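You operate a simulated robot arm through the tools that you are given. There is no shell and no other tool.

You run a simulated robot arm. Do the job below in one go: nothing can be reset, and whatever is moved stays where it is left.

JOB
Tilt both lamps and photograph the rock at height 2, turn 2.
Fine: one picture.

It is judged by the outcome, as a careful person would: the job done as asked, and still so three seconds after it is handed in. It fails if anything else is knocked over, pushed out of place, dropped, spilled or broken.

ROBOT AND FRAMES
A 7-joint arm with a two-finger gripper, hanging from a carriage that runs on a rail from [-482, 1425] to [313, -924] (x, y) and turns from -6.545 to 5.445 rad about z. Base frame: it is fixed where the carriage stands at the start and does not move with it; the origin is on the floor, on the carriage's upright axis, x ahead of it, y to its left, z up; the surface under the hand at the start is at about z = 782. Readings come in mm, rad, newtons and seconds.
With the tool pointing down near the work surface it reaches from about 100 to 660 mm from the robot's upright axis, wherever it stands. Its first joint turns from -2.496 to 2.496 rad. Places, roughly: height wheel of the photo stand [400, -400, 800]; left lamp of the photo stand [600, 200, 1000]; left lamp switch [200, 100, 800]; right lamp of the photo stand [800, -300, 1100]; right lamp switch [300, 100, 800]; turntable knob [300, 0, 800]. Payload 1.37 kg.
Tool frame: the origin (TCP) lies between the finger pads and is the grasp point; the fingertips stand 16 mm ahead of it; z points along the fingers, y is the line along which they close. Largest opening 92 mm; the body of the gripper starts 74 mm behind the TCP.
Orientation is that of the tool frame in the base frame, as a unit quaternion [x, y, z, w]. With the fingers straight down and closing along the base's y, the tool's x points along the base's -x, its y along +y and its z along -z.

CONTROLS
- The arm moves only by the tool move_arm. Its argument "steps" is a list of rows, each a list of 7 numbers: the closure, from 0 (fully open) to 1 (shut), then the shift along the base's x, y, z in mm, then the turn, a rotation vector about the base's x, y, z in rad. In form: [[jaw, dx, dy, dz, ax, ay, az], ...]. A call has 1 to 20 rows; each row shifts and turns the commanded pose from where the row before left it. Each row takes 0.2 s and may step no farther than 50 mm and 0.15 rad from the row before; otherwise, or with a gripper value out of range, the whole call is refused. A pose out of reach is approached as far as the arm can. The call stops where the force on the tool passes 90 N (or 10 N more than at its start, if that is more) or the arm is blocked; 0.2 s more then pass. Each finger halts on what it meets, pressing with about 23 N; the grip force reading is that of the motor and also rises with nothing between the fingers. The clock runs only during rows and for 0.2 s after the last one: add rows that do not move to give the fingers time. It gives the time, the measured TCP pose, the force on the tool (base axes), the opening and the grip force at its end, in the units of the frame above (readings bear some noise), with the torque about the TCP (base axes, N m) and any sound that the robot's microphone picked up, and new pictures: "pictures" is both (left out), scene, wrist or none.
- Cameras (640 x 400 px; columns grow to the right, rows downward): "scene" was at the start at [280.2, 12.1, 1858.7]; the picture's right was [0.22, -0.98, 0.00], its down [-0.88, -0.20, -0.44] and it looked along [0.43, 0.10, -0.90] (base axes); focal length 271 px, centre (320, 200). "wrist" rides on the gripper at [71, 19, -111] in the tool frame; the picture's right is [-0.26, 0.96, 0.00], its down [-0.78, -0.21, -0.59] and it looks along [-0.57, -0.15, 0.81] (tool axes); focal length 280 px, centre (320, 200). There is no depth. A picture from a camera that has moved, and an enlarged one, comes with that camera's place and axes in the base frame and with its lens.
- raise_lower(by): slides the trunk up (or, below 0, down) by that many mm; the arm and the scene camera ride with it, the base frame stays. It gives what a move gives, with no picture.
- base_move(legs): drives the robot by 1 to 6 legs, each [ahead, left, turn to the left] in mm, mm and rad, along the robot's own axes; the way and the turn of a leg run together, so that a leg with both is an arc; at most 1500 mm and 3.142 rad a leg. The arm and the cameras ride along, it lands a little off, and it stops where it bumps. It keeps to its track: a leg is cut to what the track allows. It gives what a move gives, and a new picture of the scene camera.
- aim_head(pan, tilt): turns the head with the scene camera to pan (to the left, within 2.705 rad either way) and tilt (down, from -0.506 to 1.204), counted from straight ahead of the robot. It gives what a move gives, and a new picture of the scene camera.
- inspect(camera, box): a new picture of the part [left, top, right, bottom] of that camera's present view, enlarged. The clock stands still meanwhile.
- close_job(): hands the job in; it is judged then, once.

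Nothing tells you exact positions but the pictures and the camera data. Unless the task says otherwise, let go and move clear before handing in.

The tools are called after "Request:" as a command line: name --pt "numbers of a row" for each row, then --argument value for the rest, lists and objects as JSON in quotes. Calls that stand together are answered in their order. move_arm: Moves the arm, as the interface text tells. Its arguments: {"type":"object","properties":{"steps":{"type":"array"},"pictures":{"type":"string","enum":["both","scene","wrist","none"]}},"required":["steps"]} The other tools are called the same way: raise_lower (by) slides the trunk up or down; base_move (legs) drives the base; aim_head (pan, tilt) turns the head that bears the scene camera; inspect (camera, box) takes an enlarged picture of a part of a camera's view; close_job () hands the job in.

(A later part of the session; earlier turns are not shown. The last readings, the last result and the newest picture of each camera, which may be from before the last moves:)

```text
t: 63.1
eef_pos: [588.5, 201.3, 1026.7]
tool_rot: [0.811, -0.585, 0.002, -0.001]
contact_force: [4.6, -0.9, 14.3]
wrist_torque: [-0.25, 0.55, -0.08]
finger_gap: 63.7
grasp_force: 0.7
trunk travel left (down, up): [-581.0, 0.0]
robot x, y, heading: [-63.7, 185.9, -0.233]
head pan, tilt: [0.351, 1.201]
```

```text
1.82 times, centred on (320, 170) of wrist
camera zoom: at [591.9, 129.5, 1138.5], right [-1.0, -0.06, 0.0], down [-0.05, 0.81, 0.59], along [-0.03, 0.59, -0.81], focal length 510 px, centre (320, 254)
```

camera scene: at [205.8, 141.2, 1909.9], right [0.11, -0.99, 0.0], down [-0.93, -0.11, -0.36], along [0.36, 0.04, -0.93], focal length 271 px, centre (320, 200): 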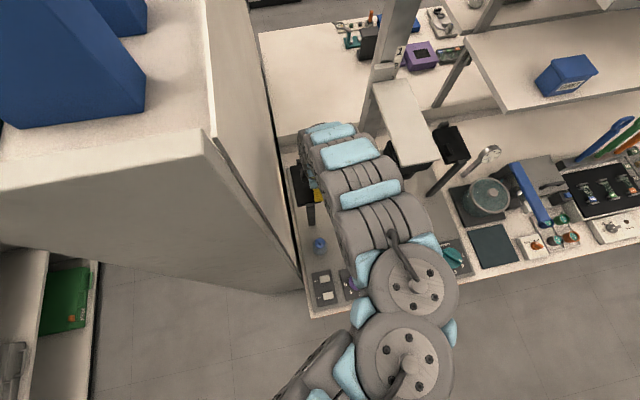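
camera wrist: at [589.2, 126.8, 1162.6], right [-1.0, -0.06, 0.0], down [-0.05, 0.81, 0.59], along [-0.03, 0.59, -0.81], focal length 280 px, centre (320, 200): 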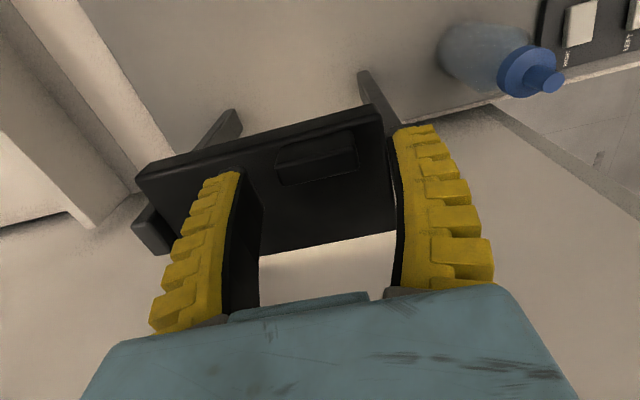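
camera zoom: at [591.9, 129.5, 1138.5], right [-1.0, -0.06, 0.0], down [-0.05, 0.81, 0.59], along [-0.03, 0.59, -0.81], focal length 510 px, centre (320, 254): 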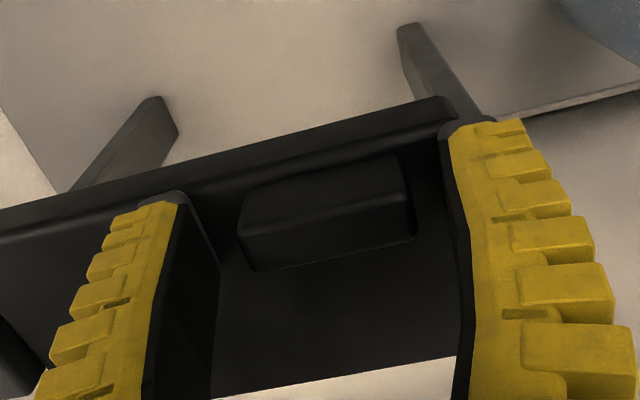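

The front fingertip touches the panel lightly (about 14 N), so I'm low enough. I'll lift 3 mm and close on the handle ends.

Request:
move_arm --pt "0.3 -1 0 3 0 0 0" --pt "0.45 0 0 0 0 0 0" --pt "0.6 0 0 0 0 0 0" --pt "0.8 0 0 0 0 0 0" --pt "1 0 0 0 0 0 0" --pt "1 0 0 0 0 0 0" --pictures "wrist"

Request:
inspect --camera "wrist" --box '[160, 60, 480, 280]'

```text
t: 64.5
eef_pos: [584.8, 202.7, 1029.4]
tool_rot: [0.812, -0.584, 0.0, 0.0]
contact_force: [3.8, -0.1, 8.6]
wrist_torque: [0.13, 0.34, 0.04]
finger_gap: 38.5
grasp_force: 28.2
trunk travel left (down, up): [-581.0, 0.0]
robot x, y, heading: [-65.0, 184.6, -0.236]
head pan, tilt: [0.351, 1.201]
camera wrist: at [589.1, 130.3, 1140.1], right [-1.0, -0.06, 0.0], down [-0.05, 0.81, 0.59], along [-0.03, 0.59, -0.81], focal length 280 px, centre (320, 200)
```

wrist: 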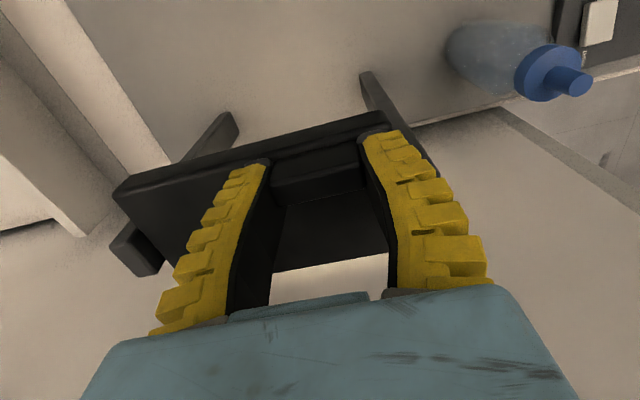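

```text
1.82 times, centred on (320, 170) of wrist
camera zoom: at [589.1, 130.3, 1140.1], right [-1.0, -0.06, 0.0], down [-0.05, 0.81, 0.59], along [-0.03, 0.59, -0.81], focal length 510 px, centre (320, 254)
```

zoom: 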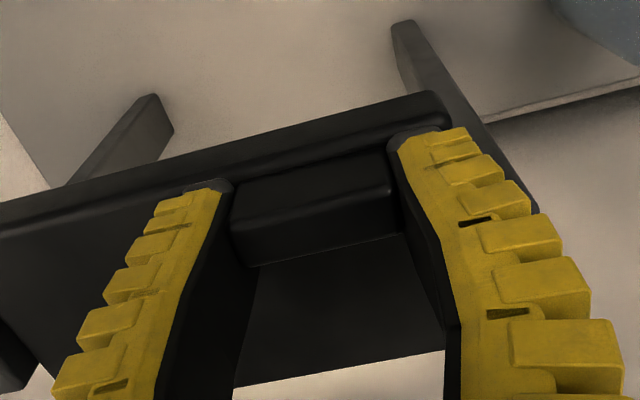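

The handle is gripped. I'll now move the handle along its arc around the lamp's axis – up and outward – in small steps, watching the force.

Request:
move_arm --pt "1 -1.5 4.4 3.7 0 0 0" --pt "1 -1.7 4.9 3.0 0 0 0" --pictures "none"

Request:
inspect --camera "wrist" --box '[80, 40, 560, 340]'

```text
t: 65.1
eef_pos: [581.5, 210.8, 1035.4]
tool_rot: [0.811, -0.585, 0.001, 0.001]
contact_force: [15.3, -9.3, -6.4]
wrist_torque: [-0.56, -0.24, 0.02]
finger_gap: 38.5
grasp_force: 27.9
trunk travel left (down, up): [-581.0, 0.0]
robot x, y, heading: [-63.9, 190.5, -0.236]
head pan, tilt: [0.351, 1.201]
```

```text
1.33 times, centred on (320, 190) of wrist
camera zoom: at [586.7, 136.5, 1147.3], right [-1.0, -0.06, 0.0], down [-0.05, 0.81, 0.59], along [-0.03, 0.59, -0.81], focal length 374 px, centre (320, 213)
```

zoom: 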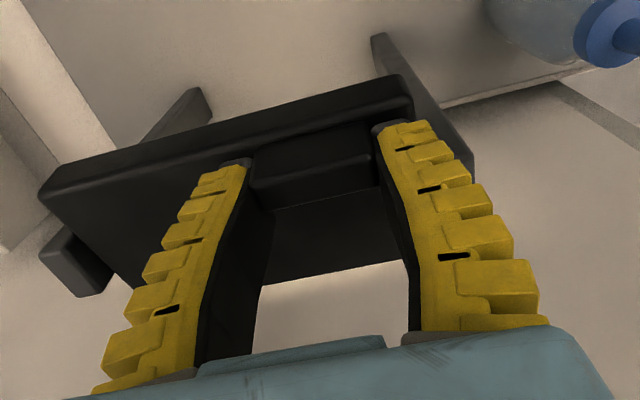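

The panel is tilting with the inner edge rising, and the force is modest. I'll carry on along the arc.

Request:
move_arm --pt "1 -1.7 5.1 2.4 0 0 0" --pt "1 -1.9 5.5 1.6 0 0 0" --pictures "none"

Request:
inspect --camera "wrist" --box '[80, 40, 560, 340]'

```text
t: 65.7
eef_pos: [579.1, 221.1, 1039.8]
tool_rot: [0.812, -0.584, 0.001, 0.0]
contact_force: [11.8, -13.2, 1.6]
wrist_torque: [-0.52, -0.3, 0.03]
finger_gap: 38.9
grasp_force: 27.8
trunk travel left (down, up): [-581.0, 0.0]
robot x, y, heading: [-64.5, 188.2, -0.238]
head pan, tilt: [0.351, 1.201]
```

```text
1.33 times, centred on (320, 190) of wrist
camera zoom: at [583.5, 146.9, 1151.5], right [-1.0, -0.06, 0.0], down [-0.05, 0.81, 0.59], along [-0.03, 0.59, -0.81], focal length 374 px, centre (320, 213)
```

zoom: 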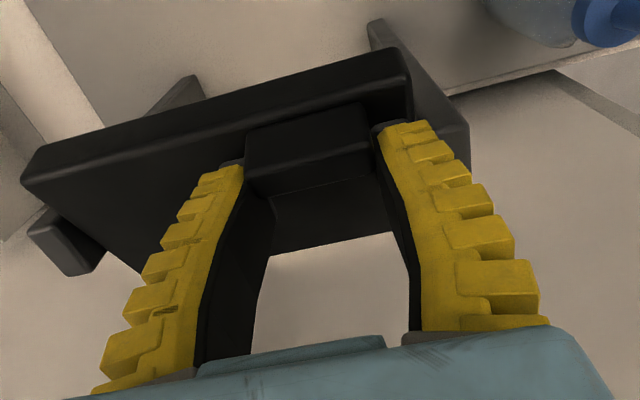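

The lamp is tilted about 30°. I'll check the clearance to the cabinet and the display before going further.

Request:
inspect --camera "scene" --box '[270, 80, 430, 240]'

Request:
inspect --camera "scene" --box '[300, 230, 480, 330]'

```text
2.50 times, centred on (350, 160) of scene
camera zoom: at [206.4, 140.5, 1910.5], right [0.11, -0.99, 0.0], down [-0.93, -0.11, -0.36], along [0.36, 0.04, -0.93], focal length 678 px, centre (245, 300)
```

zoom: 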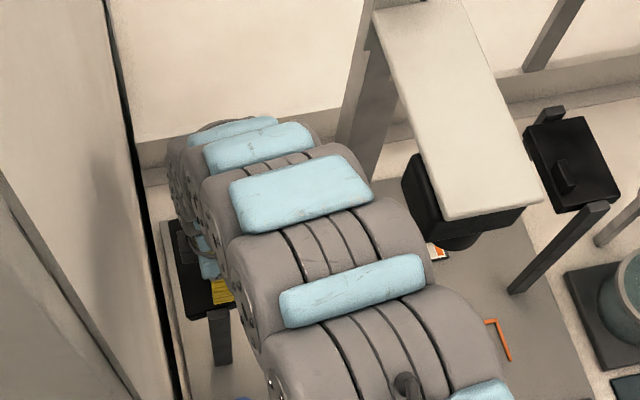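

```text
3.56 times, centred on (390, 280) of scene
camera zoom: at [206.4, 140.5, 1910.5], right [0.11, -0.99, 0.0], down [-0.93, -0.11, -0.36], along [0.36, 0.04, -0.93], focal length 965 px, centre (71, -84)
```

zoom: 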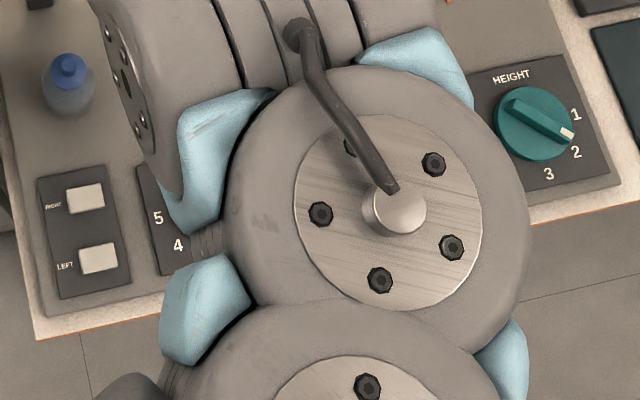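

There is about 45 mm between the wrist and the cabinet, so I have room. I'll continue a little further along the arc to find the stop.

Request:
move_arm --pt "1 -1.9 5.6 0.9 0 0 0" --pt "1 -1.9 5.7 0 0 0 0" --pictures "none"

Request:
inspect --camera "wrist" --box '[80, 40, 560, 340]'

```text
t: 66.3
eef_pos: [572.2, 236.6, 1040.5]
tool_rot: [0.812, -0.583, -0.001, 0.001]
contact_force: [0.3, 0.1, -0.4]
wrist_torque: [-0.03, -0.01, 0.03]
finger_gap: 0.0
grasp_force: 28.0
trunk travel left (down, up): [-581.0, 0.0]
robot x, y, heading: [-66.8, 192.1, -0.236]
head pan, tilt: [0.351, 1.201]
```

```text
1.33 times, centred on (320, 190) of wrist
camera zoom: at [576.8, 162.6, 1151.2], right [-1.0, -0.06, 0.0], down [-0.05, 0.81, 0.59], along [-0.04, 0.59, -0.81], focal length 374 px, centre (320, 213)
```

zoom: 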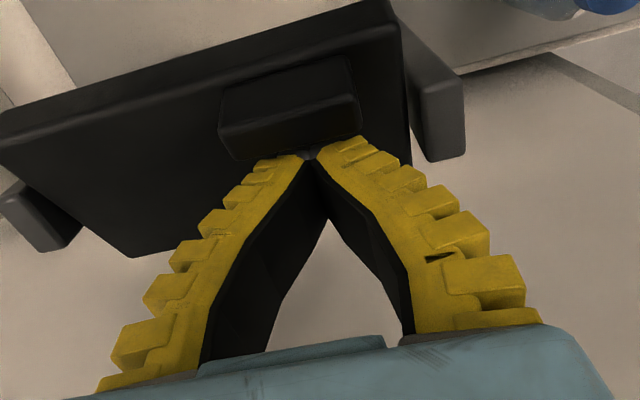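

The fingers slipped off at the end of the arc, leaving the left lamp clearly tilted and standing still. I'll lift straight up, back out the way I came and check the lamp and the display.

Request:
move_arm --pt "1 0 0 10 0 0 0" --pt "1 0 0 15 0 0 0" --pt "1 0 0 20 0 0 0" --pictures "wrist"

Request:
inspect --camera "wrist" --box '[80, 40, 560, 340]'

```text
t: 67.1
eef_pos: [573.9, 231.9, 1084.3]
tool_rot: [0.811, -0.585, -0.001, 0.001]
contact_force: [0.4, -0.4, -0.7]
wrist_torque: [0.03, 0.0, 0.05]
finger_gap: 0.0
grasp_force: 27.7
trunk travel left (down, up): [-581.0, 0.0]
robot x, y, heading: [-62.4, 190.5, -0.239]
head pan, tilt: [0.351, 1.201]
camera wrist: at [578.9, 158.8, 1195.5], right [-1.0, -0.06, 0.0], down [-0.04, 0.81, 0.59], along [-0.03, 0.59, -0.81], focal length 280 px, centre (320, 200)
```

wrist: 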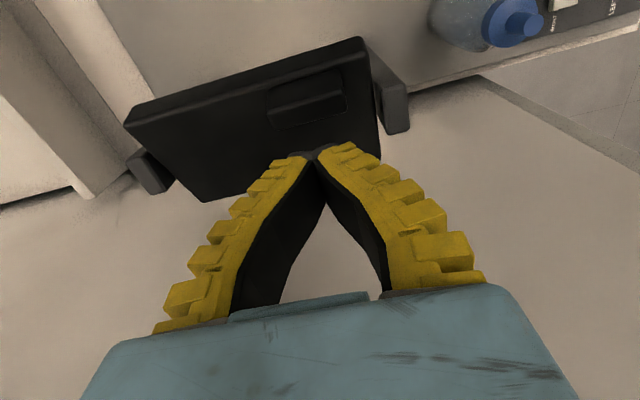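

```text
1.33 times, centred on (320, 190) of wrist
camera zoom: at [578.9, 158.8, 1195.5], right [-1.0, -0.06, 0.0], down [-0.04, 0.81, 0.59], along [-0.03, 0.59, -0.81], focal length 374 px, centre (320, 213)
```

zoom: 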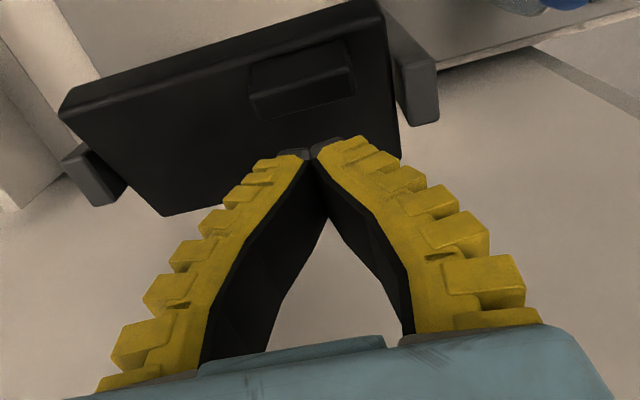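

The left lamp stays tilted toward the rock. I'll back the hand out along the inner side and down to the front of the stand.

Request:
move_arm --pt "1 7.4 -21.8 2 0 0 0" --pt "1 7.4 -21.8 3 0 0 0" --pt "1 -15.3 -15 -13.3 0 0 0" --pt "1 -15.3 -15 -13.3 0 0 0" --pt "1 -15.3 -15 -13.3 0 0 0" --pt "1 -21.5 -22.3 -26.3 0 0 0" --pt "1 -21.5 -22.3 -26.3 0 0 0" --pt "1 -21.5 -22.3 -26.3 0 0 0" --pt "1 -21.5 -22.3 -26.3 0 0 0" --pt "1 -24 -22.6 -13.8 0 0 0" --pt "1 -24 -22.6 -13.8 0 0 0" --pt "1 -24 -22.6 -13.8 0 0 0" --pt "1 -24 -22.6 -13.8 0 0 0" --pictures "scene"

Request:
inspect --camera "scene" --box '[270, 120, 390, 230]'

Request:
inspect --camera "scene" --box '[300, 220, 480, 320]'

```text
t: 69.9
eef_pos: [362.7, -32.0, 889.8]
tool_rot: [0.811, -0.585, 0.0, -0.001]
contact_force: [0.3, 0.2, -0.1]
wrist_torque: [-0.03, 0.05, 0.0]
finger_gap: 0.0
grasp_force: 28.0
trunk travel left (down, up): [-581.0, 0.0]
robot x, y, heading: [-64.4, 187.8, -0.236]
head pan, tilt: [0.351, 1.201]
camera scene: at [205.9, 141.4, 1910.0], right [0.11, -0.99, 0.0], down [-0.93, -0.11, -0.36], along [0.36, 0.04, -0.93], focal length 271 px, centre (320, 200)
```

scene: 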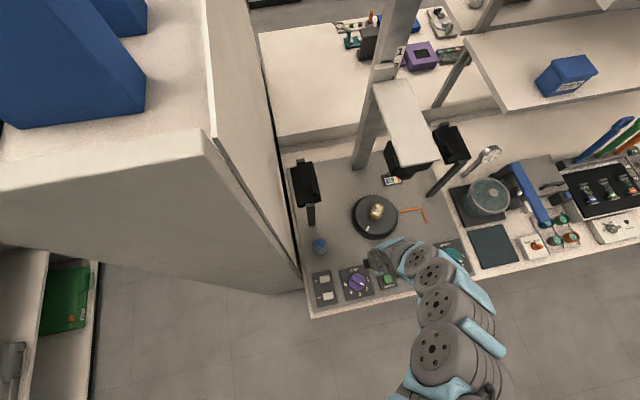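

```text
3.64 times, centred on (330, 175) of scene
camera zoom: at [205.9, 141.4, 1910.0], right [0.11, -0.99, 0.0], down [-0.93, -0.11, -0.36], along [0.36, 0.04, -0.93], focal length 986 px, centre (284, 291)
```

zoom: 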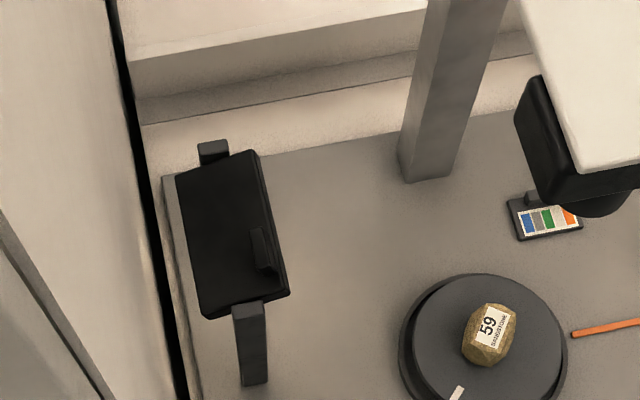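

```text
3.56 times, centred on (390, 270) of scene
camera zoom: at [205.9, 141.4, 1910.0], right [0.11, -0.99, 0.0], down [-0.93, -0.11, -0.36], along [0.36, 0.04, -0.93], focal length 965 px, centre (71, -49)
```

zoom: 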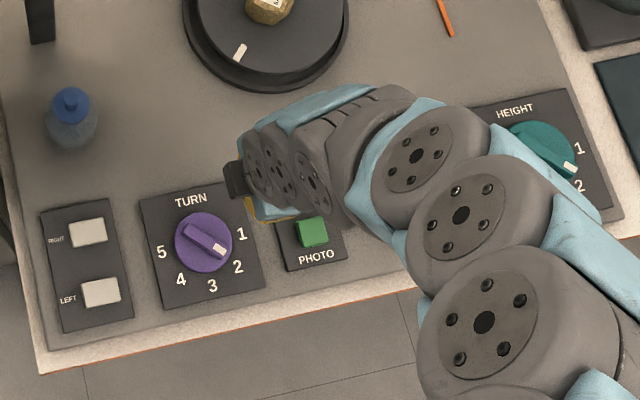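

The left lamp is tilted with its inner edge up. Next is the right lamp: I'll turn the tool half round in this free spot so the wrist camera stays on the inner side there, then slide along the rail.

Request:
move_arm --pt "1 5 0 6 0 0 -0.15" --pt "1 0 0 0 0 0 -0.15" --pt "1 0 0 0 0 0 -0.15" --pt "1 0 0 0 0 0 -0.15" --pt "1 0 0 0 0 0 -0.15" --pt "1 0 0 0 0 0 -0.15" --pt "1 0 0 0 0 0 -0.15" --pt "1 0 0 0 0 0 -0.15" --pt "1 0 0 0 0 0 -0.15" --pt "1 0 0 0 0 0 -0.15" --pt "1 0 0 0 0 0 -0.15" --pt "1 0 0 0 0 0 -0.15" --pt "1 0 0 0 0 0 -0.15" --pt "1 0 0 0 0 0 -0.15" --pt "1 0 0 0 0 0 -0.15" --pt "1 0 0 0 0 0 -0.15" --pt "1 0 0 0 0 0 -0.15" --pt "1 0 0 0 0 0 -0.15" --pt "1 0 0 0 0 0 -0.15" --pt "1 0 0 0 0 0 -0.15" --pictures "none"

Request:
base_move --legs '[[158.4, -251.3, 0]]'

Request:
inspect --camera "scene" --box '[190, 150, 450, 330]'

```text
t: 74.1
eef_pos: [364.9, -34.2, 895.2]
tool_rot: [0.526, 0.851, -0.001, 0.0]
contact_force: [-0.2, -0.2, 0.1]
wrist_torque: [0.0, 0.03, -0.01]
finger_gap: 0.0
grasp_force: 28.0
trunk travel left (down, up): [-581.0, 0.0]
robot x, y, heading: [-62.9, 190.1, -0.236]
head pan, tilt: [0.351, 1.201]
```

```text
t: 76.2
eef_pos: [460.1, -318.6, 895.5]
tool_rot: [0.525, 0.851, 0.0, 0.001]
contact_force: [-0.4, 0.7, 0.1]
wrist_torque: [-0.02, 0.01, -0.06]
finger_gap: 0.1
grasp_force: 27.9
trunk travel left (down, up): [-581.0, 0.0]
robot x, y, heading: [34.2, -95.5, -0.237]
head pan, tilt: [0.351, 1.201]
camera scene: at [301.9, -143.2, 1909.9], right [0.11, -0.99, 0.0], down [-0.93, -0.11, -0.36], along [0.36, 0.04, -0.93], focal length 271 px, centre (320, 200)
```

scene: 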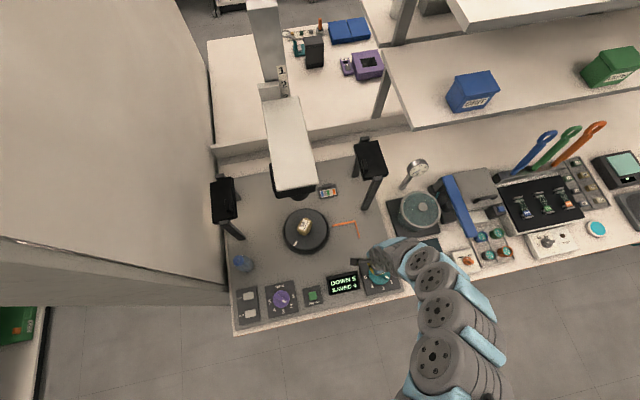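

```text
2.22 times, centred on (320, 240) of scene
camera zoom: at [301.9, -143.2, 1909.9], right [0.11, -0.99, 0.0], down [-0.93, -0.11, -0.36], along [0.36, 0.04, -0.93], focal length 603 px, centre (320, 111)
```

zoom: 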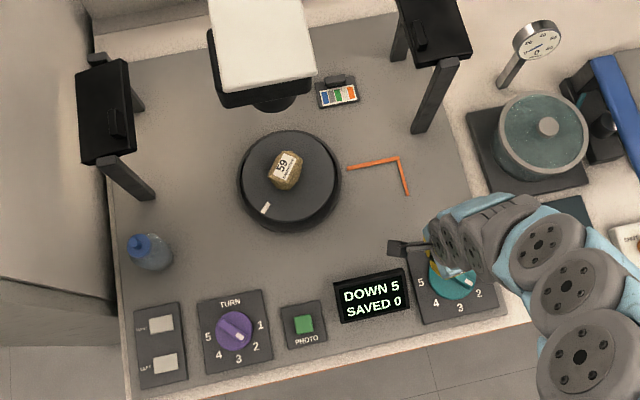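

The display still says "DOWN 5, SAVED 0", with one lamp still down. I'll zoom in on the right lamp from here for accurate placing of its handle.

Request:
inspect --camera "scene" --box '[330, 110, 430, 210]'

Request:
inspect --camera "scene" --box '[200, 160, 270, 250]'

Request:
inspect --camera "scene" --box '[250, 50, 320, 120]'

```text
4.00 times, centred on (380, 160) of scene
camera zoom: at [301.9, -143.2, 1909.9], right [0.11, -0.99, 0.0], down [-0.93, -0.11, -0.36], along [0.36, 0.04, -0.93], focal length 1085 px, centre (80, 360)
```

zoom: 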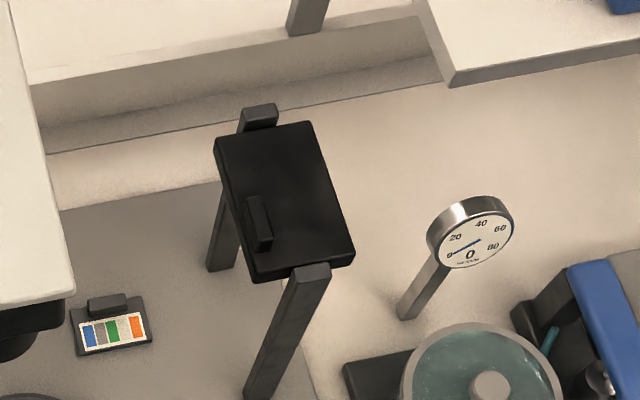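

```text
4.44 times, centred on (235, 205) of scene
camera zoom: at [301.9, -143.2, 1909.9], right [0.11, -0.99, 0.0], down [-0.93, -0.11, -0.36], along [0.36, 0.04, -0.93], focal length 1206 px, centre (698, 178)
```

zoom: 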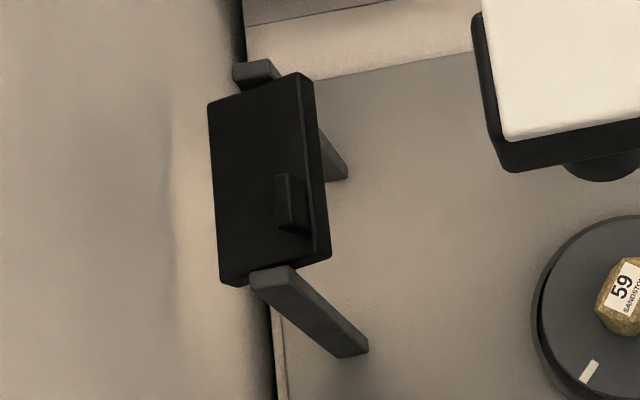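

```text
5.71 times, centred on (285, 85) of scene
camera zoom: at [301.9, -143.2, 1909.9], right [0.11, -0.99, 0.0], down [-0.93, -0.11, -0.36], along [0.36, 0.04, -0.93], focal length 1550 px, centre (520, 857)
```

zoom: 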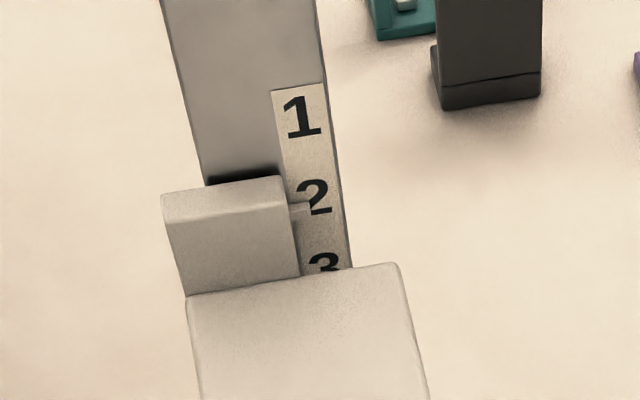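

The column pointer is right on 2. The right handle's top is at about [755, -243, 1097]; I'll climb toward it from the inner front side, well clear of the shelf (corner near [815, -365, 1235]) and camera head.

Request:
move_arm --pt "1 26.8 11.5 18.6 0 0 -0.137" --pt "1 26.8 11.5 18.6 0 0 0" --pt "1 26.8 11.5 18.6 0 0 0" --pt "1 26.8 11.5 18.6 0 0 0" --pt "0.7 26 8.8 30 0 0 0" --pt "0.5 26 8.8 30 0 0 0" --pt "0.3 26 8.8 30 0 0 0" --pt "0.3 26 8.8 30 0 0 0"

```text
t: 78.0
eef_pos: [673.4, -236.5, 1088.8]
tool_rot: [0.582, 0.813, 0.0, 0.0]
contact_force: [-0.5, -0.7, 0.0]
wrist_torque: [0.0, -0.04, 0.0]
finger_gap: 66.7
grasp_force: 1.7
trunk travel left (down, up): [-581.0, 0.0]
robot x, y, heading: [30.6, -94.0, -0.231]
head pan, tilt: [0.351, 1.201]
camera scene: at [301.8, -143.4, 1909.8], right [0.11, -0.99, 0.0], down [-0.93, -0.11, -0.36], along [0.36, 0.04, -0.93], focal length 271 px, centre (320, 200)
camera wrist: at [669.4, -162.6, 1200.6], right [1.0, 0.06, 0.0], down [0.05, -0.81, 0.59], along [0.04, -0.59, -0.81], focal length 280 px, centre (320, 200)
```

scene: 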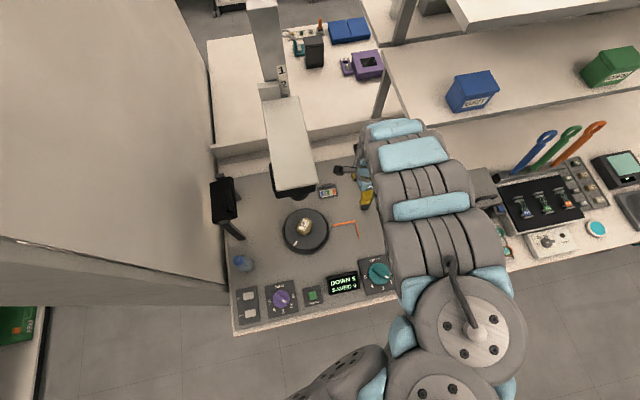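
wrist: 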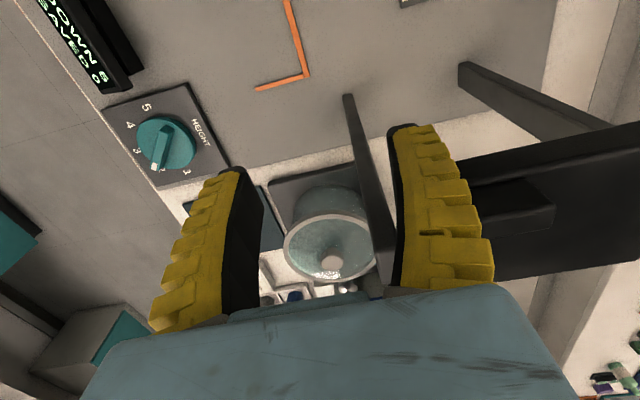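

The shelf would come too close to the forearm if I grasped this handle from straight above, so I'll lift this lamp's inner edge from below instead, with the hand pointing forward. First I back inward and down into the free space, then pitch the tool forward.

Request:
move_arm --pt "0.5 -12.1 17 -6 0 0 0" --pt "0.7 -12.1 17 -6 0 0 0" --pt "1 -2 0 -25 0 0 0" --pt "1 -2 0 -25 0 0 0" --pt "1 -2 0 -25 0 0 0" --pt "1 0 0 -25 0 0 0" --pt "1 0 0 -15 0 0 0" --pictures "scene"

Request:
move_arm --pt "1 0 0 0 0.0449 -0.1326 0" --pt "1 0 0 0 0.0449 -0.1326 0" --pt "1 0 0 0 0.0449 -0.1326 0" --pictures "scene"

```text
t: 79.6
eef_pos: [641.1, -201.3, 964.9]
tool_rot: [0.583, 0.813, 0.0, 0.0]
contact_force: [-0.2, -0.7, 0.0]
wrist_torque: [0.01, 0.01, -0.02]
finger_gap: 0.0
grasp_force: 22.8
trunk travel left (down, up): [-581.0, 0.0]
robot x, y, heading: [31.5, -97.9, -0.232]
head pan, tilt: [0.351, 1.201]
camera scene: at [301.9, -143.3, 1909.9], right [0.11, -0.99, 0.0], down [-0.93, -0.11, -0.36], along [0.36, 0.04, -0.93], focal length 271 px, centre (320, 200)
```

scene: 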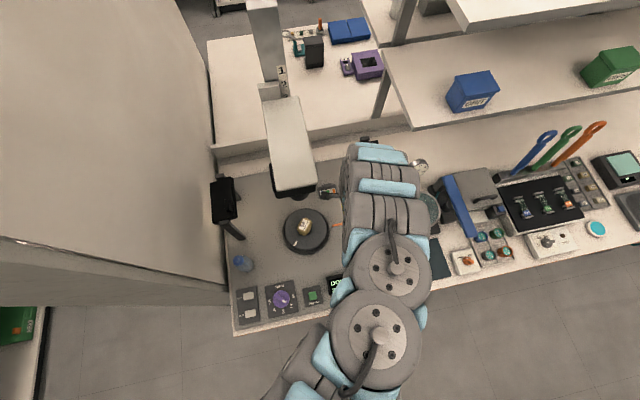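

```text
t: 80.4
eef_pos: [642.2, -204.9, 962.7]
tool_rot: [0.582, 0.787, 0.169, 0.117]
contact_force: [0.9, -9.8, 1.2]
wrist_torque: [0.83, -0.01, 0.39]
finger_gap: 0.3
grasp_force: 23.0
trunk travel left (down, up): [-581.0, 0.0]
robot x, y, heading: [27.7, -95.6, -0.236]
head pan, tilt: [0.351, 1.201]
camera scene: at [301.8, -144.4, 1909.9], right [0.11, -0.99, 0.0], down [-0.93, -0.11, -0.36], along [0.36, 0.04, -0.93], focal length 271 px, centre (320, 200)
```

scene: 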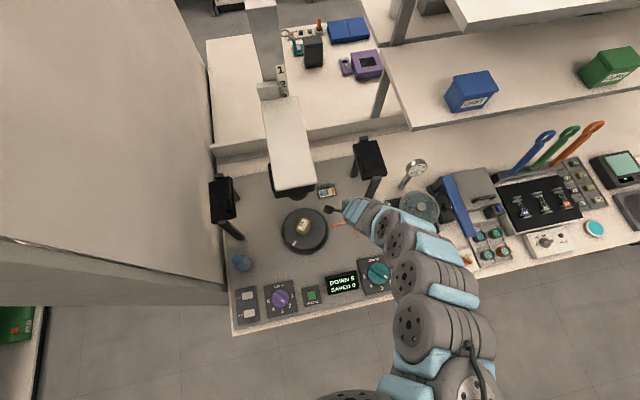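

The arm swung into another posture while pitching, and a 10 N side force shows. I'll hold still, re-read the force and inspect whether anything is touching.

Request:
move_arm --pt "1 0 0 0 0 0 0" --pictures "wrist"

Request:
inspect --camera "scene" --box '[280, 120, 480, 280]'

```text
t: 80.8
eef_pos: [642.9, -203.1, 964.0]
tool_rot: [0.57, 0.795, 0.169, 0.122]
contact_force: [-0.3, -0.1, -0.3]
wrist_torque: [0.02, -0.02, 0.04]
finger_gap: 0.0
grasp_force: 23.0
trunk travel left (down, up): [-581.0, 0.0]
robot x, y, heading: [33.8, -97.1, -0.238]
head pan, tilt: [0.351, 1.201]
camera wrist: at [594.0, -144.8, 1073.3], right [0.92, 0.04, 0.39], down [-0.16, -0.88, 0.45], along [0.36, -0.48, -0.8], focal length 280 px, centre (320, 200)
```

wrist: 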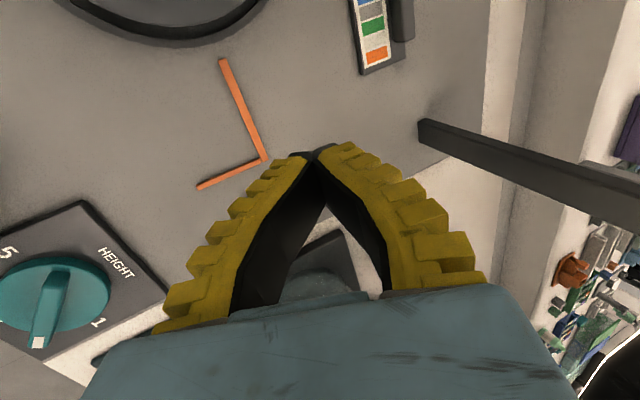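

```text
2.50 times, centred on (380, 200) of scene
camera zoom: at [301.9, -143.3, 1909.9], right [0.11, -0.99, 0.0], down [-0.93, -0.11, -0.36], along [0.36, 0.04, -0.93], focal length 678 px, centre (170, 200)
```

zoom: 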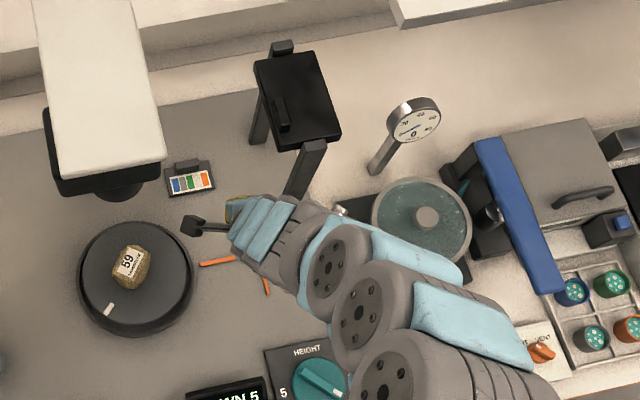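

The force was only from the quick posture change; nothing is touching. I'll continue pitching forward gently, two steps at a time.

Request:
move_arm --pt "1 0 0 0 0.0321 -0.0947 0" --pt "1 0 0 0 0.0321 -0.0947 0" --pt "1 0 0 0 0 0 0" --pictures "scene"

```text
t: 81.6
eef_pos: [642.2, -203.4, 962.7]
tool_rot: [0.555, 0.774, 0.248, 0.178]
contact_force: [0.1, -0.4, 1.0]
wrist_torque: [0.06, 0.04, -0.03]
finger_gap: 0.0
grasp_force: 22.5
trunk travel left (down, up): [-581.0, 0.0]
robot x, y, heading: [32.4, -97.6, -0.236]
head pan, tilt: [0.351, 1.201]
camera scene: at [301.9, -143.2, 1909.9], right [0.11, -0.99, 0.0], down [-0.93, -0.11, -0.36], along [0.36, 0.04, -0.93], focal length 271 px, centre (320, 200)
```

scene: 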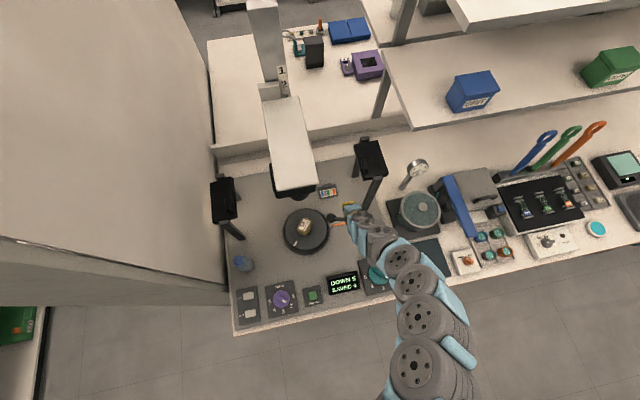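

The posture is slim and calm now, with the hand pitched about 35° forward. I'll continue to roughly 70°.

Request:
move_arm --pt "1 0 0 0 0.0321 -0.0947 0" --pt "1 0 0 0 0.0321 -0.0947 0" --pt "1 0 0 0 0.0321 -0.0947 0" --pt "1 0 0 0 0 0 0" --pictures "scene"

Request:
move_arm --pt "1 0 0 0 0.0321 -0.0947 0" --pt "1 0 0 0 0.0321 -0.0947 0" --pt "1 0 0 0 0.0321 -0.0947 0" --pt "1 0 0 0 0 0 0" --pictures "both"

```text
t: 82.6
eef_pos: [642.6, -204.2, 963.8]
tool_rot: [0.522, 0.728, 0.361, 0.26]
contact_force: [0.2, 0.5, 0.2]
wrist_torque: [-0.03, -0.01, 0.02]
finger_gap: 0.1
grasp_force: 22.8
trunk travel left (down, up): [-581.0, 0.0]
robot x, y, heading: [32.7, -97.6, -0.239]
head pan, tilt: [0.351, 1.201]
camera scene: at [301.9, -143.3, 1909.9], right [0.11, -0.99, 0.0], down [-0.93, -0.11, -0.36], along [0.36, 0.04, -0.93], focal length 271 px, centre (320, 200)
```

scene: 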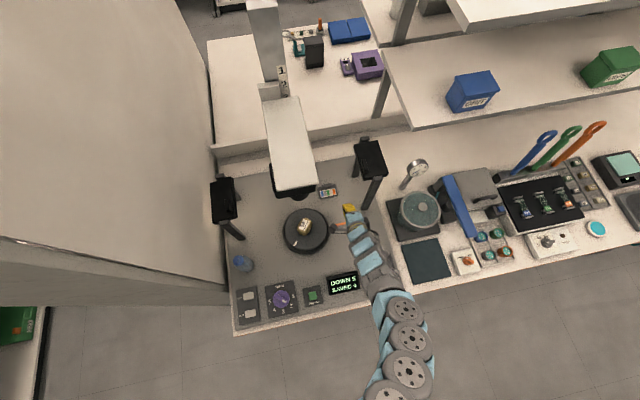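

```text
t: 83.6
eef_pos: [643.1, -205.1, 965.1]
tool_rot: [0.477, 0.666, 0.466, 0.335]
contact_force: [-0.8, -0.2, -0.4]
wrist_torque: [-0.02, 0.04, 0.01]
finger_gap: 0.0
grasp_force: 22.9
trunk travel left (down, up): [-581.0, 0.0]
robot x, y, heading: [34.7, -95.7, -0.237]
head pan, tilt: [0.351, 1.201]
camera scene: at [301.9, -143.2, 1909.9], right [0.11, -0.99, 0.0], down [-0.93, -0.11, -0.36], along [0.36, 0.04, -0.93], focal length 271 px, centre (320, 200)
camera wrist: at [527.9, -167.8, 1020.2], right [0.4, -0.14, 0.91], down [-0.34, -0.94, 0.0], along [0.85, -0.31, -0.42], focal length 280 px, centre (320, 200)
```

scene: 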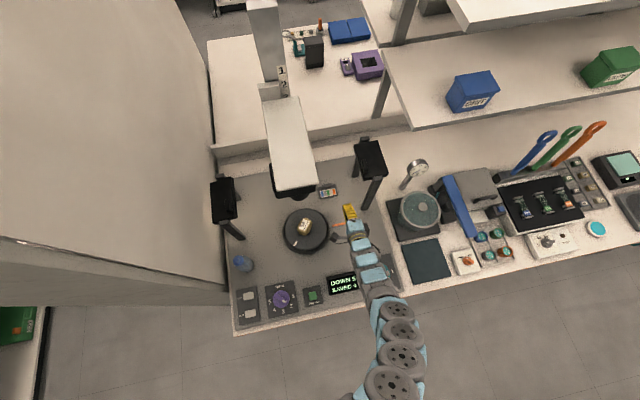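
wrist: 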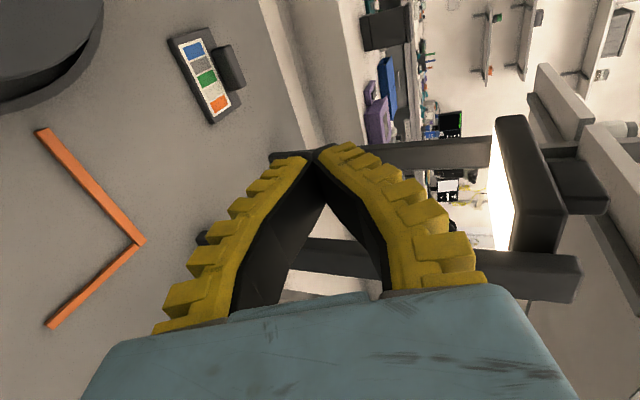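

This posture is much better: the forearm comes from the front and the camera shows the right lamp's lit underside, so that lamp is on too. I'll level the hand to about 90°, open the fingers and line up with the lamp's inner edge so the lower finger goes beneath it.

Request:
move_arm --pt "0.6 0 0 10 0.0321 -0.0947 0" --pt "0.3 0 0 15 0.0321 -0.0947 0" --pt "0 0 0 15 0.0321 -0.0947 0" --pt "0 0 0 15 0.0128 -0.0379 0" --pt "0 0 0 0 0 0 0" --pictures "both"

```text
t: 84.8
eef_pos: [642.1, -202.3, 1019.6]
tool_rot: [0.413, 0.578, 0.572, 0.41]
contact_force: [0.0, -0.5, -0.1]
wrist_torque: [0.02, 0.0, 0.03]
finger_gap: 91.7
grasp_force: 0.0
trunk travel left (down, up): [-581.0, 0.0]
robot x, y, heading: [31.1, -95.5, -0.233]
head pan, tilt: [0.351, 1.201]
camera scene: at [302.0, -143.2, 1909.9], right [0.11, -0.99, 0.0], down [-0.93, -0.11, -0.36], along [0.36, 0.04, -0.93], focal length 271 px, centre (320, 200)
camera wrist: at [515.6, -170.7, 1039.9], right [0.09, -0.24, 0.97], down [-0.31, -0.93, -0.2], along [0.95, -0.28, -0.16], focal length 280 px, centre (320, 200)
```

scene: 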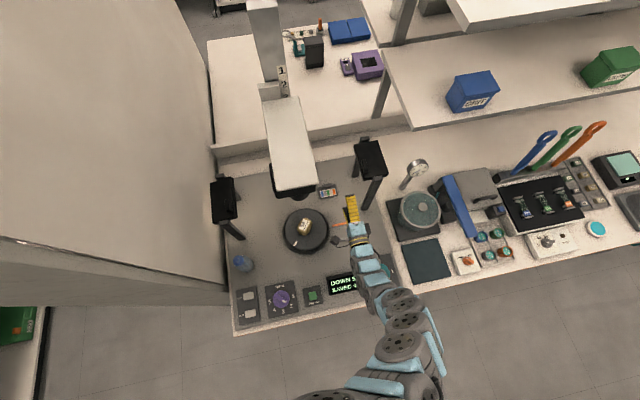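
wrist: 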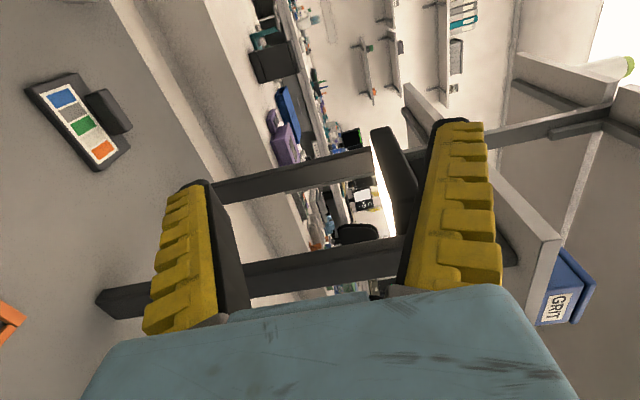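

The hand is level and open. I'll zoom in to see the lamp's edge relative to the two fingers.

Request:
inspect --camera "wrist" --box '[200, 90, 520, 300]'

```text
1.90 times, centred on (360, 195) of wrist
camera zoom: at [515.6, -170.7, 1039.9], right [0.09, -0.24, 0.97], down [-0.31, -0.93, -0.2], along [0.95, -0.28, -0.16], focal length 534 px, centre (244, 210)
```

zoom: 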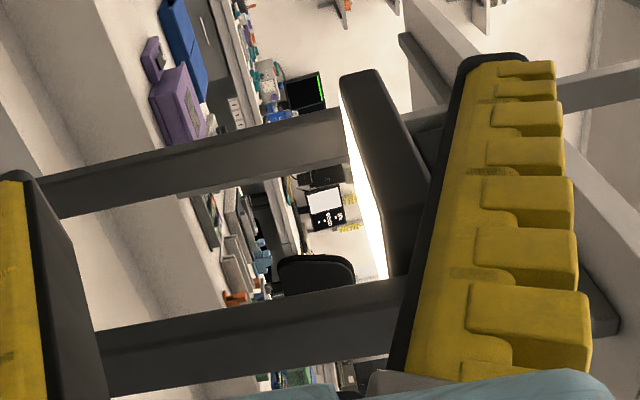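

The lamp's lower face is near z≈1056 and its inner edge near a line 45 mm inside the posts. I'll raise the hand and shift right so the open fingers face the inner edge, one above the handle height and one below the panel.

Request:
move_arm --pt "0 5.1 -15.2 14 0 0 0" --pt "0 5.1 -15.2 14 0 0 0" --pt "0 5.1 -15.2 14 0 0 0" --pt "0 5.1 -15.2 14 0 0 0" --pt "0 0 0 0 0 0 0"

Request:
inspect --camera "wrist" --box '[160, 60, 500, 300]'

Request:
inspect --camera "scene" --box '[310, 110, 430, 270]'

```text
t: 86.0
eef_pos: [662.7, -264.5, 1075.2]
tool_rot: [0.414, 0.578, 0.571, 0.41]
contact_force: [-0.2, -0.5, -0.1]
wrist_torque: [-0.01, 0.02, 0.01]
finger_gap: 91.9
grasp_force: 0.0
trunk travel left (down, up): [-581.0, 0.0]
robot x, y, heading: [31.7, -93.6, -0.24]
head pan, tilt: [0.351, 1.201]
camera scene: at [301.9, -143.2, 1909.9], right [0.11, -0.99, 0.0], down [-0.93, -0.11, -0.36], along [0.36, 0.04, -0.93], focal length 271 px, centre (320, 200)
camera wrist: at [535.2, -232.6, 1095.8], right [0.09, -0.24, 0.97], down [-0.31, -0.93, -0.2], along [0.95, -0.28, -0.16], focal length 280 px, centre (320, 200)
```

scene: 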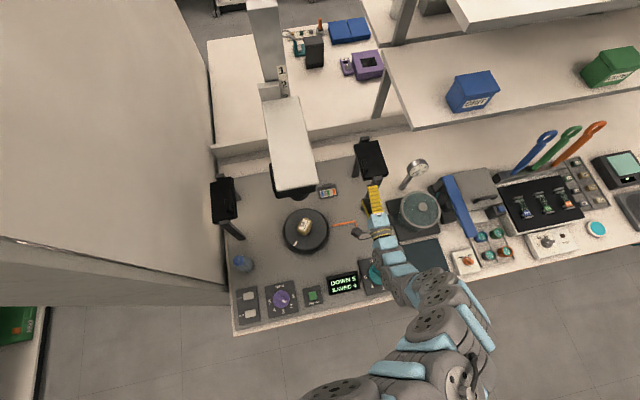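
wrist: 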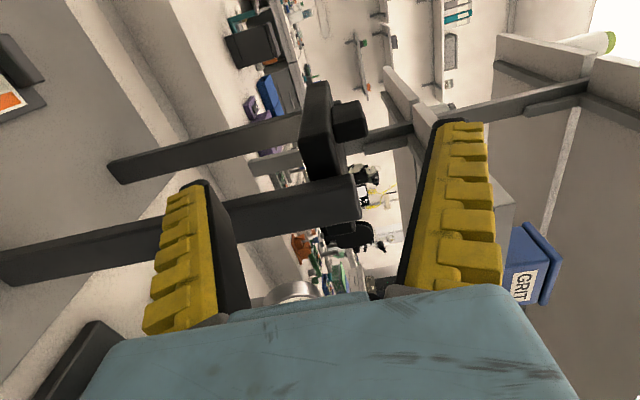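

```text
1.67 times, centred on (330, 180) of wrist
camera zoom: at [535.2, -232.6, 1095.8], right [0.09, -0.24, 0.97], down [-0.31, -0.93, -0.2], along [0.95, -0.28, -0.16], focal length 467 px, centre (303, 233)
```

zoom: 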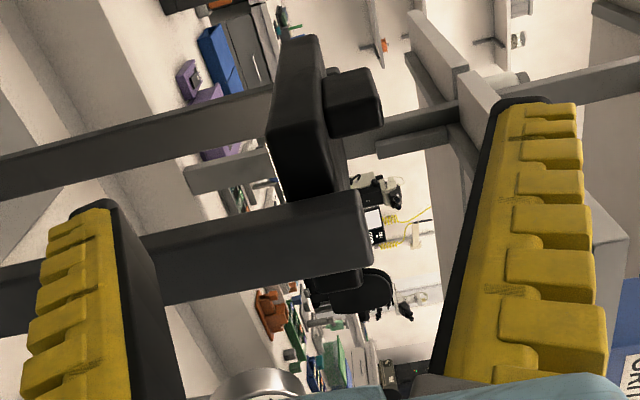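

```text
2.50 times, centred on (370, 190) of scene
camera zoom: at [301.9, -143.2, 1909.9], right [0.11, -0.99, 0.0], down [-0.93, -0.11, -0.36], along [0.36, 0.04, -0.93], focal length 678 px, centre (195, 225)
```

zoom: 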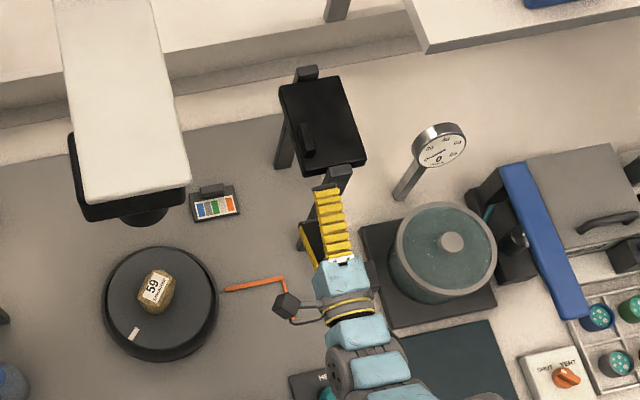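

The panel's inner edge lies between my lower and upper finger, and the front post is to the right of them. I'll advance forward in small steps so the lower finger slides under the edge.

Request:
move_arm --pt "0 19.4 6.6 0 0 0 0" --pt "0 19.4 6.6 0 0 0 0" --pictures "wrist"

Request:
inspect --camera "scene" --box '[330, 110, 430, 220]'

```text
t: 86.6
eef_pos: [702.7, -251.7, 1073.2]
tool_rot: [0.414, 0.578, 0.572, 0.41]
contact_force: [-0.9, -0.6, -1.3]
wrist_torque: [0.04, -0.02, 0.04]
finger_gap: 92.0
grasp_force: 0.0
trunk travel left (down, up): [-581.0, 0.0]
robot x, y, heading: [32.3, -97.4, -0.237]
head pan, tilt: [0.351, 1.201]
camera wrist: at [574.5, -219.6, 1094.6], right [0.09, -0.24, 0.97], down [-0.31, -0.93, -0.2], along [0.95, -0.28, -0.16], focal length 280 px, centre (320, 200)
```

wrist: 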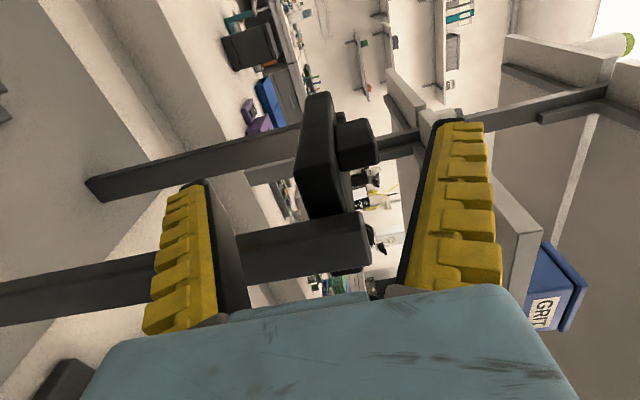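

```text
3.64 times, centred on (380, 165) of scene
camera zoom: at [301.8, -143.4, 1909.8], right [0.11, -0.99, 0.0], down [-0.93, -0.11, -0.36], along [0.36, 0.04, -0.93], focal length 986 px, centre (102, 327)
```

zoom: 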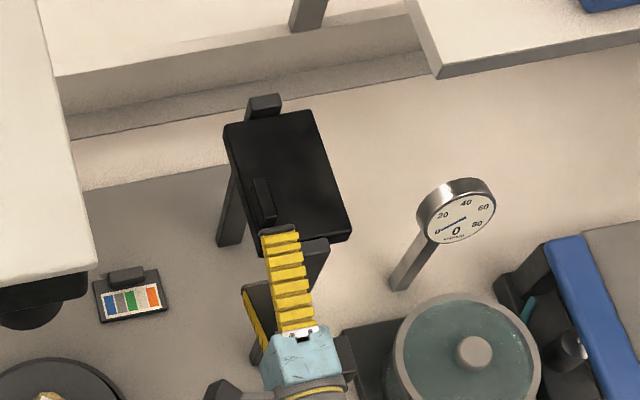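

The lower finger is entering below the front of the panel, with about 15 mm to the post. I'll go on forward another 38 mm.

Request:
move_arm --pt "0 19 6 0 0 0 0" --pt "0 19 6 0.5 0 0 0" --pt "0 0 0 0 0 0 0" --pictures "wrist"

Request:
inspect --camera "wrist" --box '[160, 60, 500, 300]'

```text
t: 87.4
eef_pos: [740.0, -239.5, 1075.9]
tool_rot: [0.414, 0.577, 0.572, 0.41]
contact_force: [-0.8, -0.6, -0.1]
wrist_torque: [0.03, 0.01, -0.03]
finger_gap: 92.0
grasp_force: 0.1
trunk travel left (down, up): [-581.0, 0.0]
robot x, y, heading: [32.1, -95.2, -0.242]
head pan, tilt: [0.351, 1.201]
camera wrist: at [612.5, -206.3, 1095.5], right [0.09, -0.24, 0.97], down [-0.31, -0.93, -0.21], along [0.95, -0.28, -0.16], focal length 280 px, centre (320, 200)
```

wrist: 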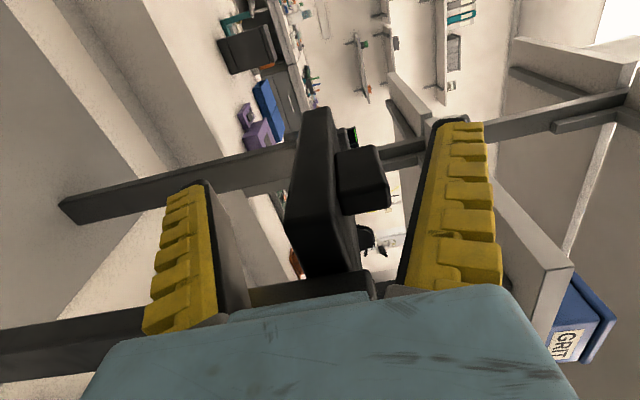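

```text
1.67 times, centred on (330, 180) of wrist
camera zoom: at [612.5, -206.3, 1095.5], right [0.09, -0.24, 0.97], down [-0.31, -0.93, -0.21], along [0.95, -0.28, -0.16], focal length 467 px, centre (303, 233)
```

zoom: 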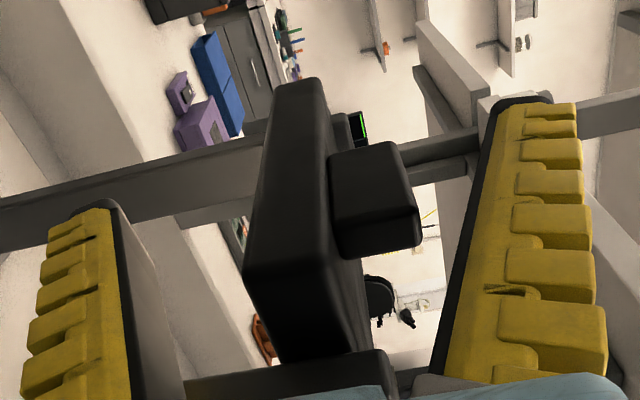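

The panel edge is between the fingers, with the lower finger about 30 mm under it. I'll raise slowly until it touches and then lift in small steps, watching the force.

Request:
move_arm --pt "0 0 0 10 0 0 0" --pt "0 0 0 10 0 0 0" --pt "0 0 0 4 0 0 0" --pictures "none"

Request:
move_arm --pt "0 0 0 4 0 0 0" --pt "0 0 0 4 0 0 0" --pictures "wrist"

```text
t: 88.2
eef_pos: [739.8, -238.6, 1097.7]
tool_rot: [0.413, 0.578, 0.572, 0.411]
contact_force: [0.6, -0.7, 1.1]
wrist_torque: [0.0, -0.01, 0.02]
finger_gap: 92.0
grasp_force: 0.2
trunk travel left (down, up): [-581.0, 0.0]
robot x, y, heading: [31.2, -93.3, -0.231]
head pan, tilt: [0.351, 1.201]
```

```text
t: 88.8
eef_pos: [738.9, -239.5, 1107.2]
tool_rot: [0.414, 0.578, 0.571, 0.411]
contact_force: [-1.5, 0.0, -1.4]
wrist_torque: [0.06, 0.03, 0.03]
finger_gap: 92.5
grasp_force: 0.1
trunk travel left (down, up): [-581.0, 0.0]
robot x, y, heading: [31.3, -96.3, -0.235]
head pan, tilt: [0.351, 1.201]
camera wrist: at [611.6, -206.7, 1126.9], right [0.09, -0.24, 0.97], down [-0.31, -0.93, -0.2], along [0.95, -0.28, -0.16], focal length 280 px, centre (320, 200)
```

wrist: 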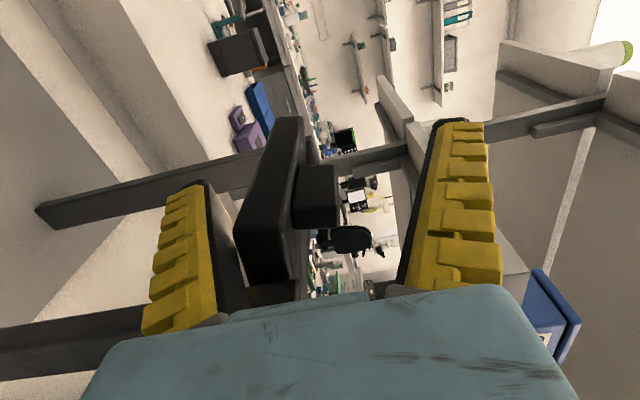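

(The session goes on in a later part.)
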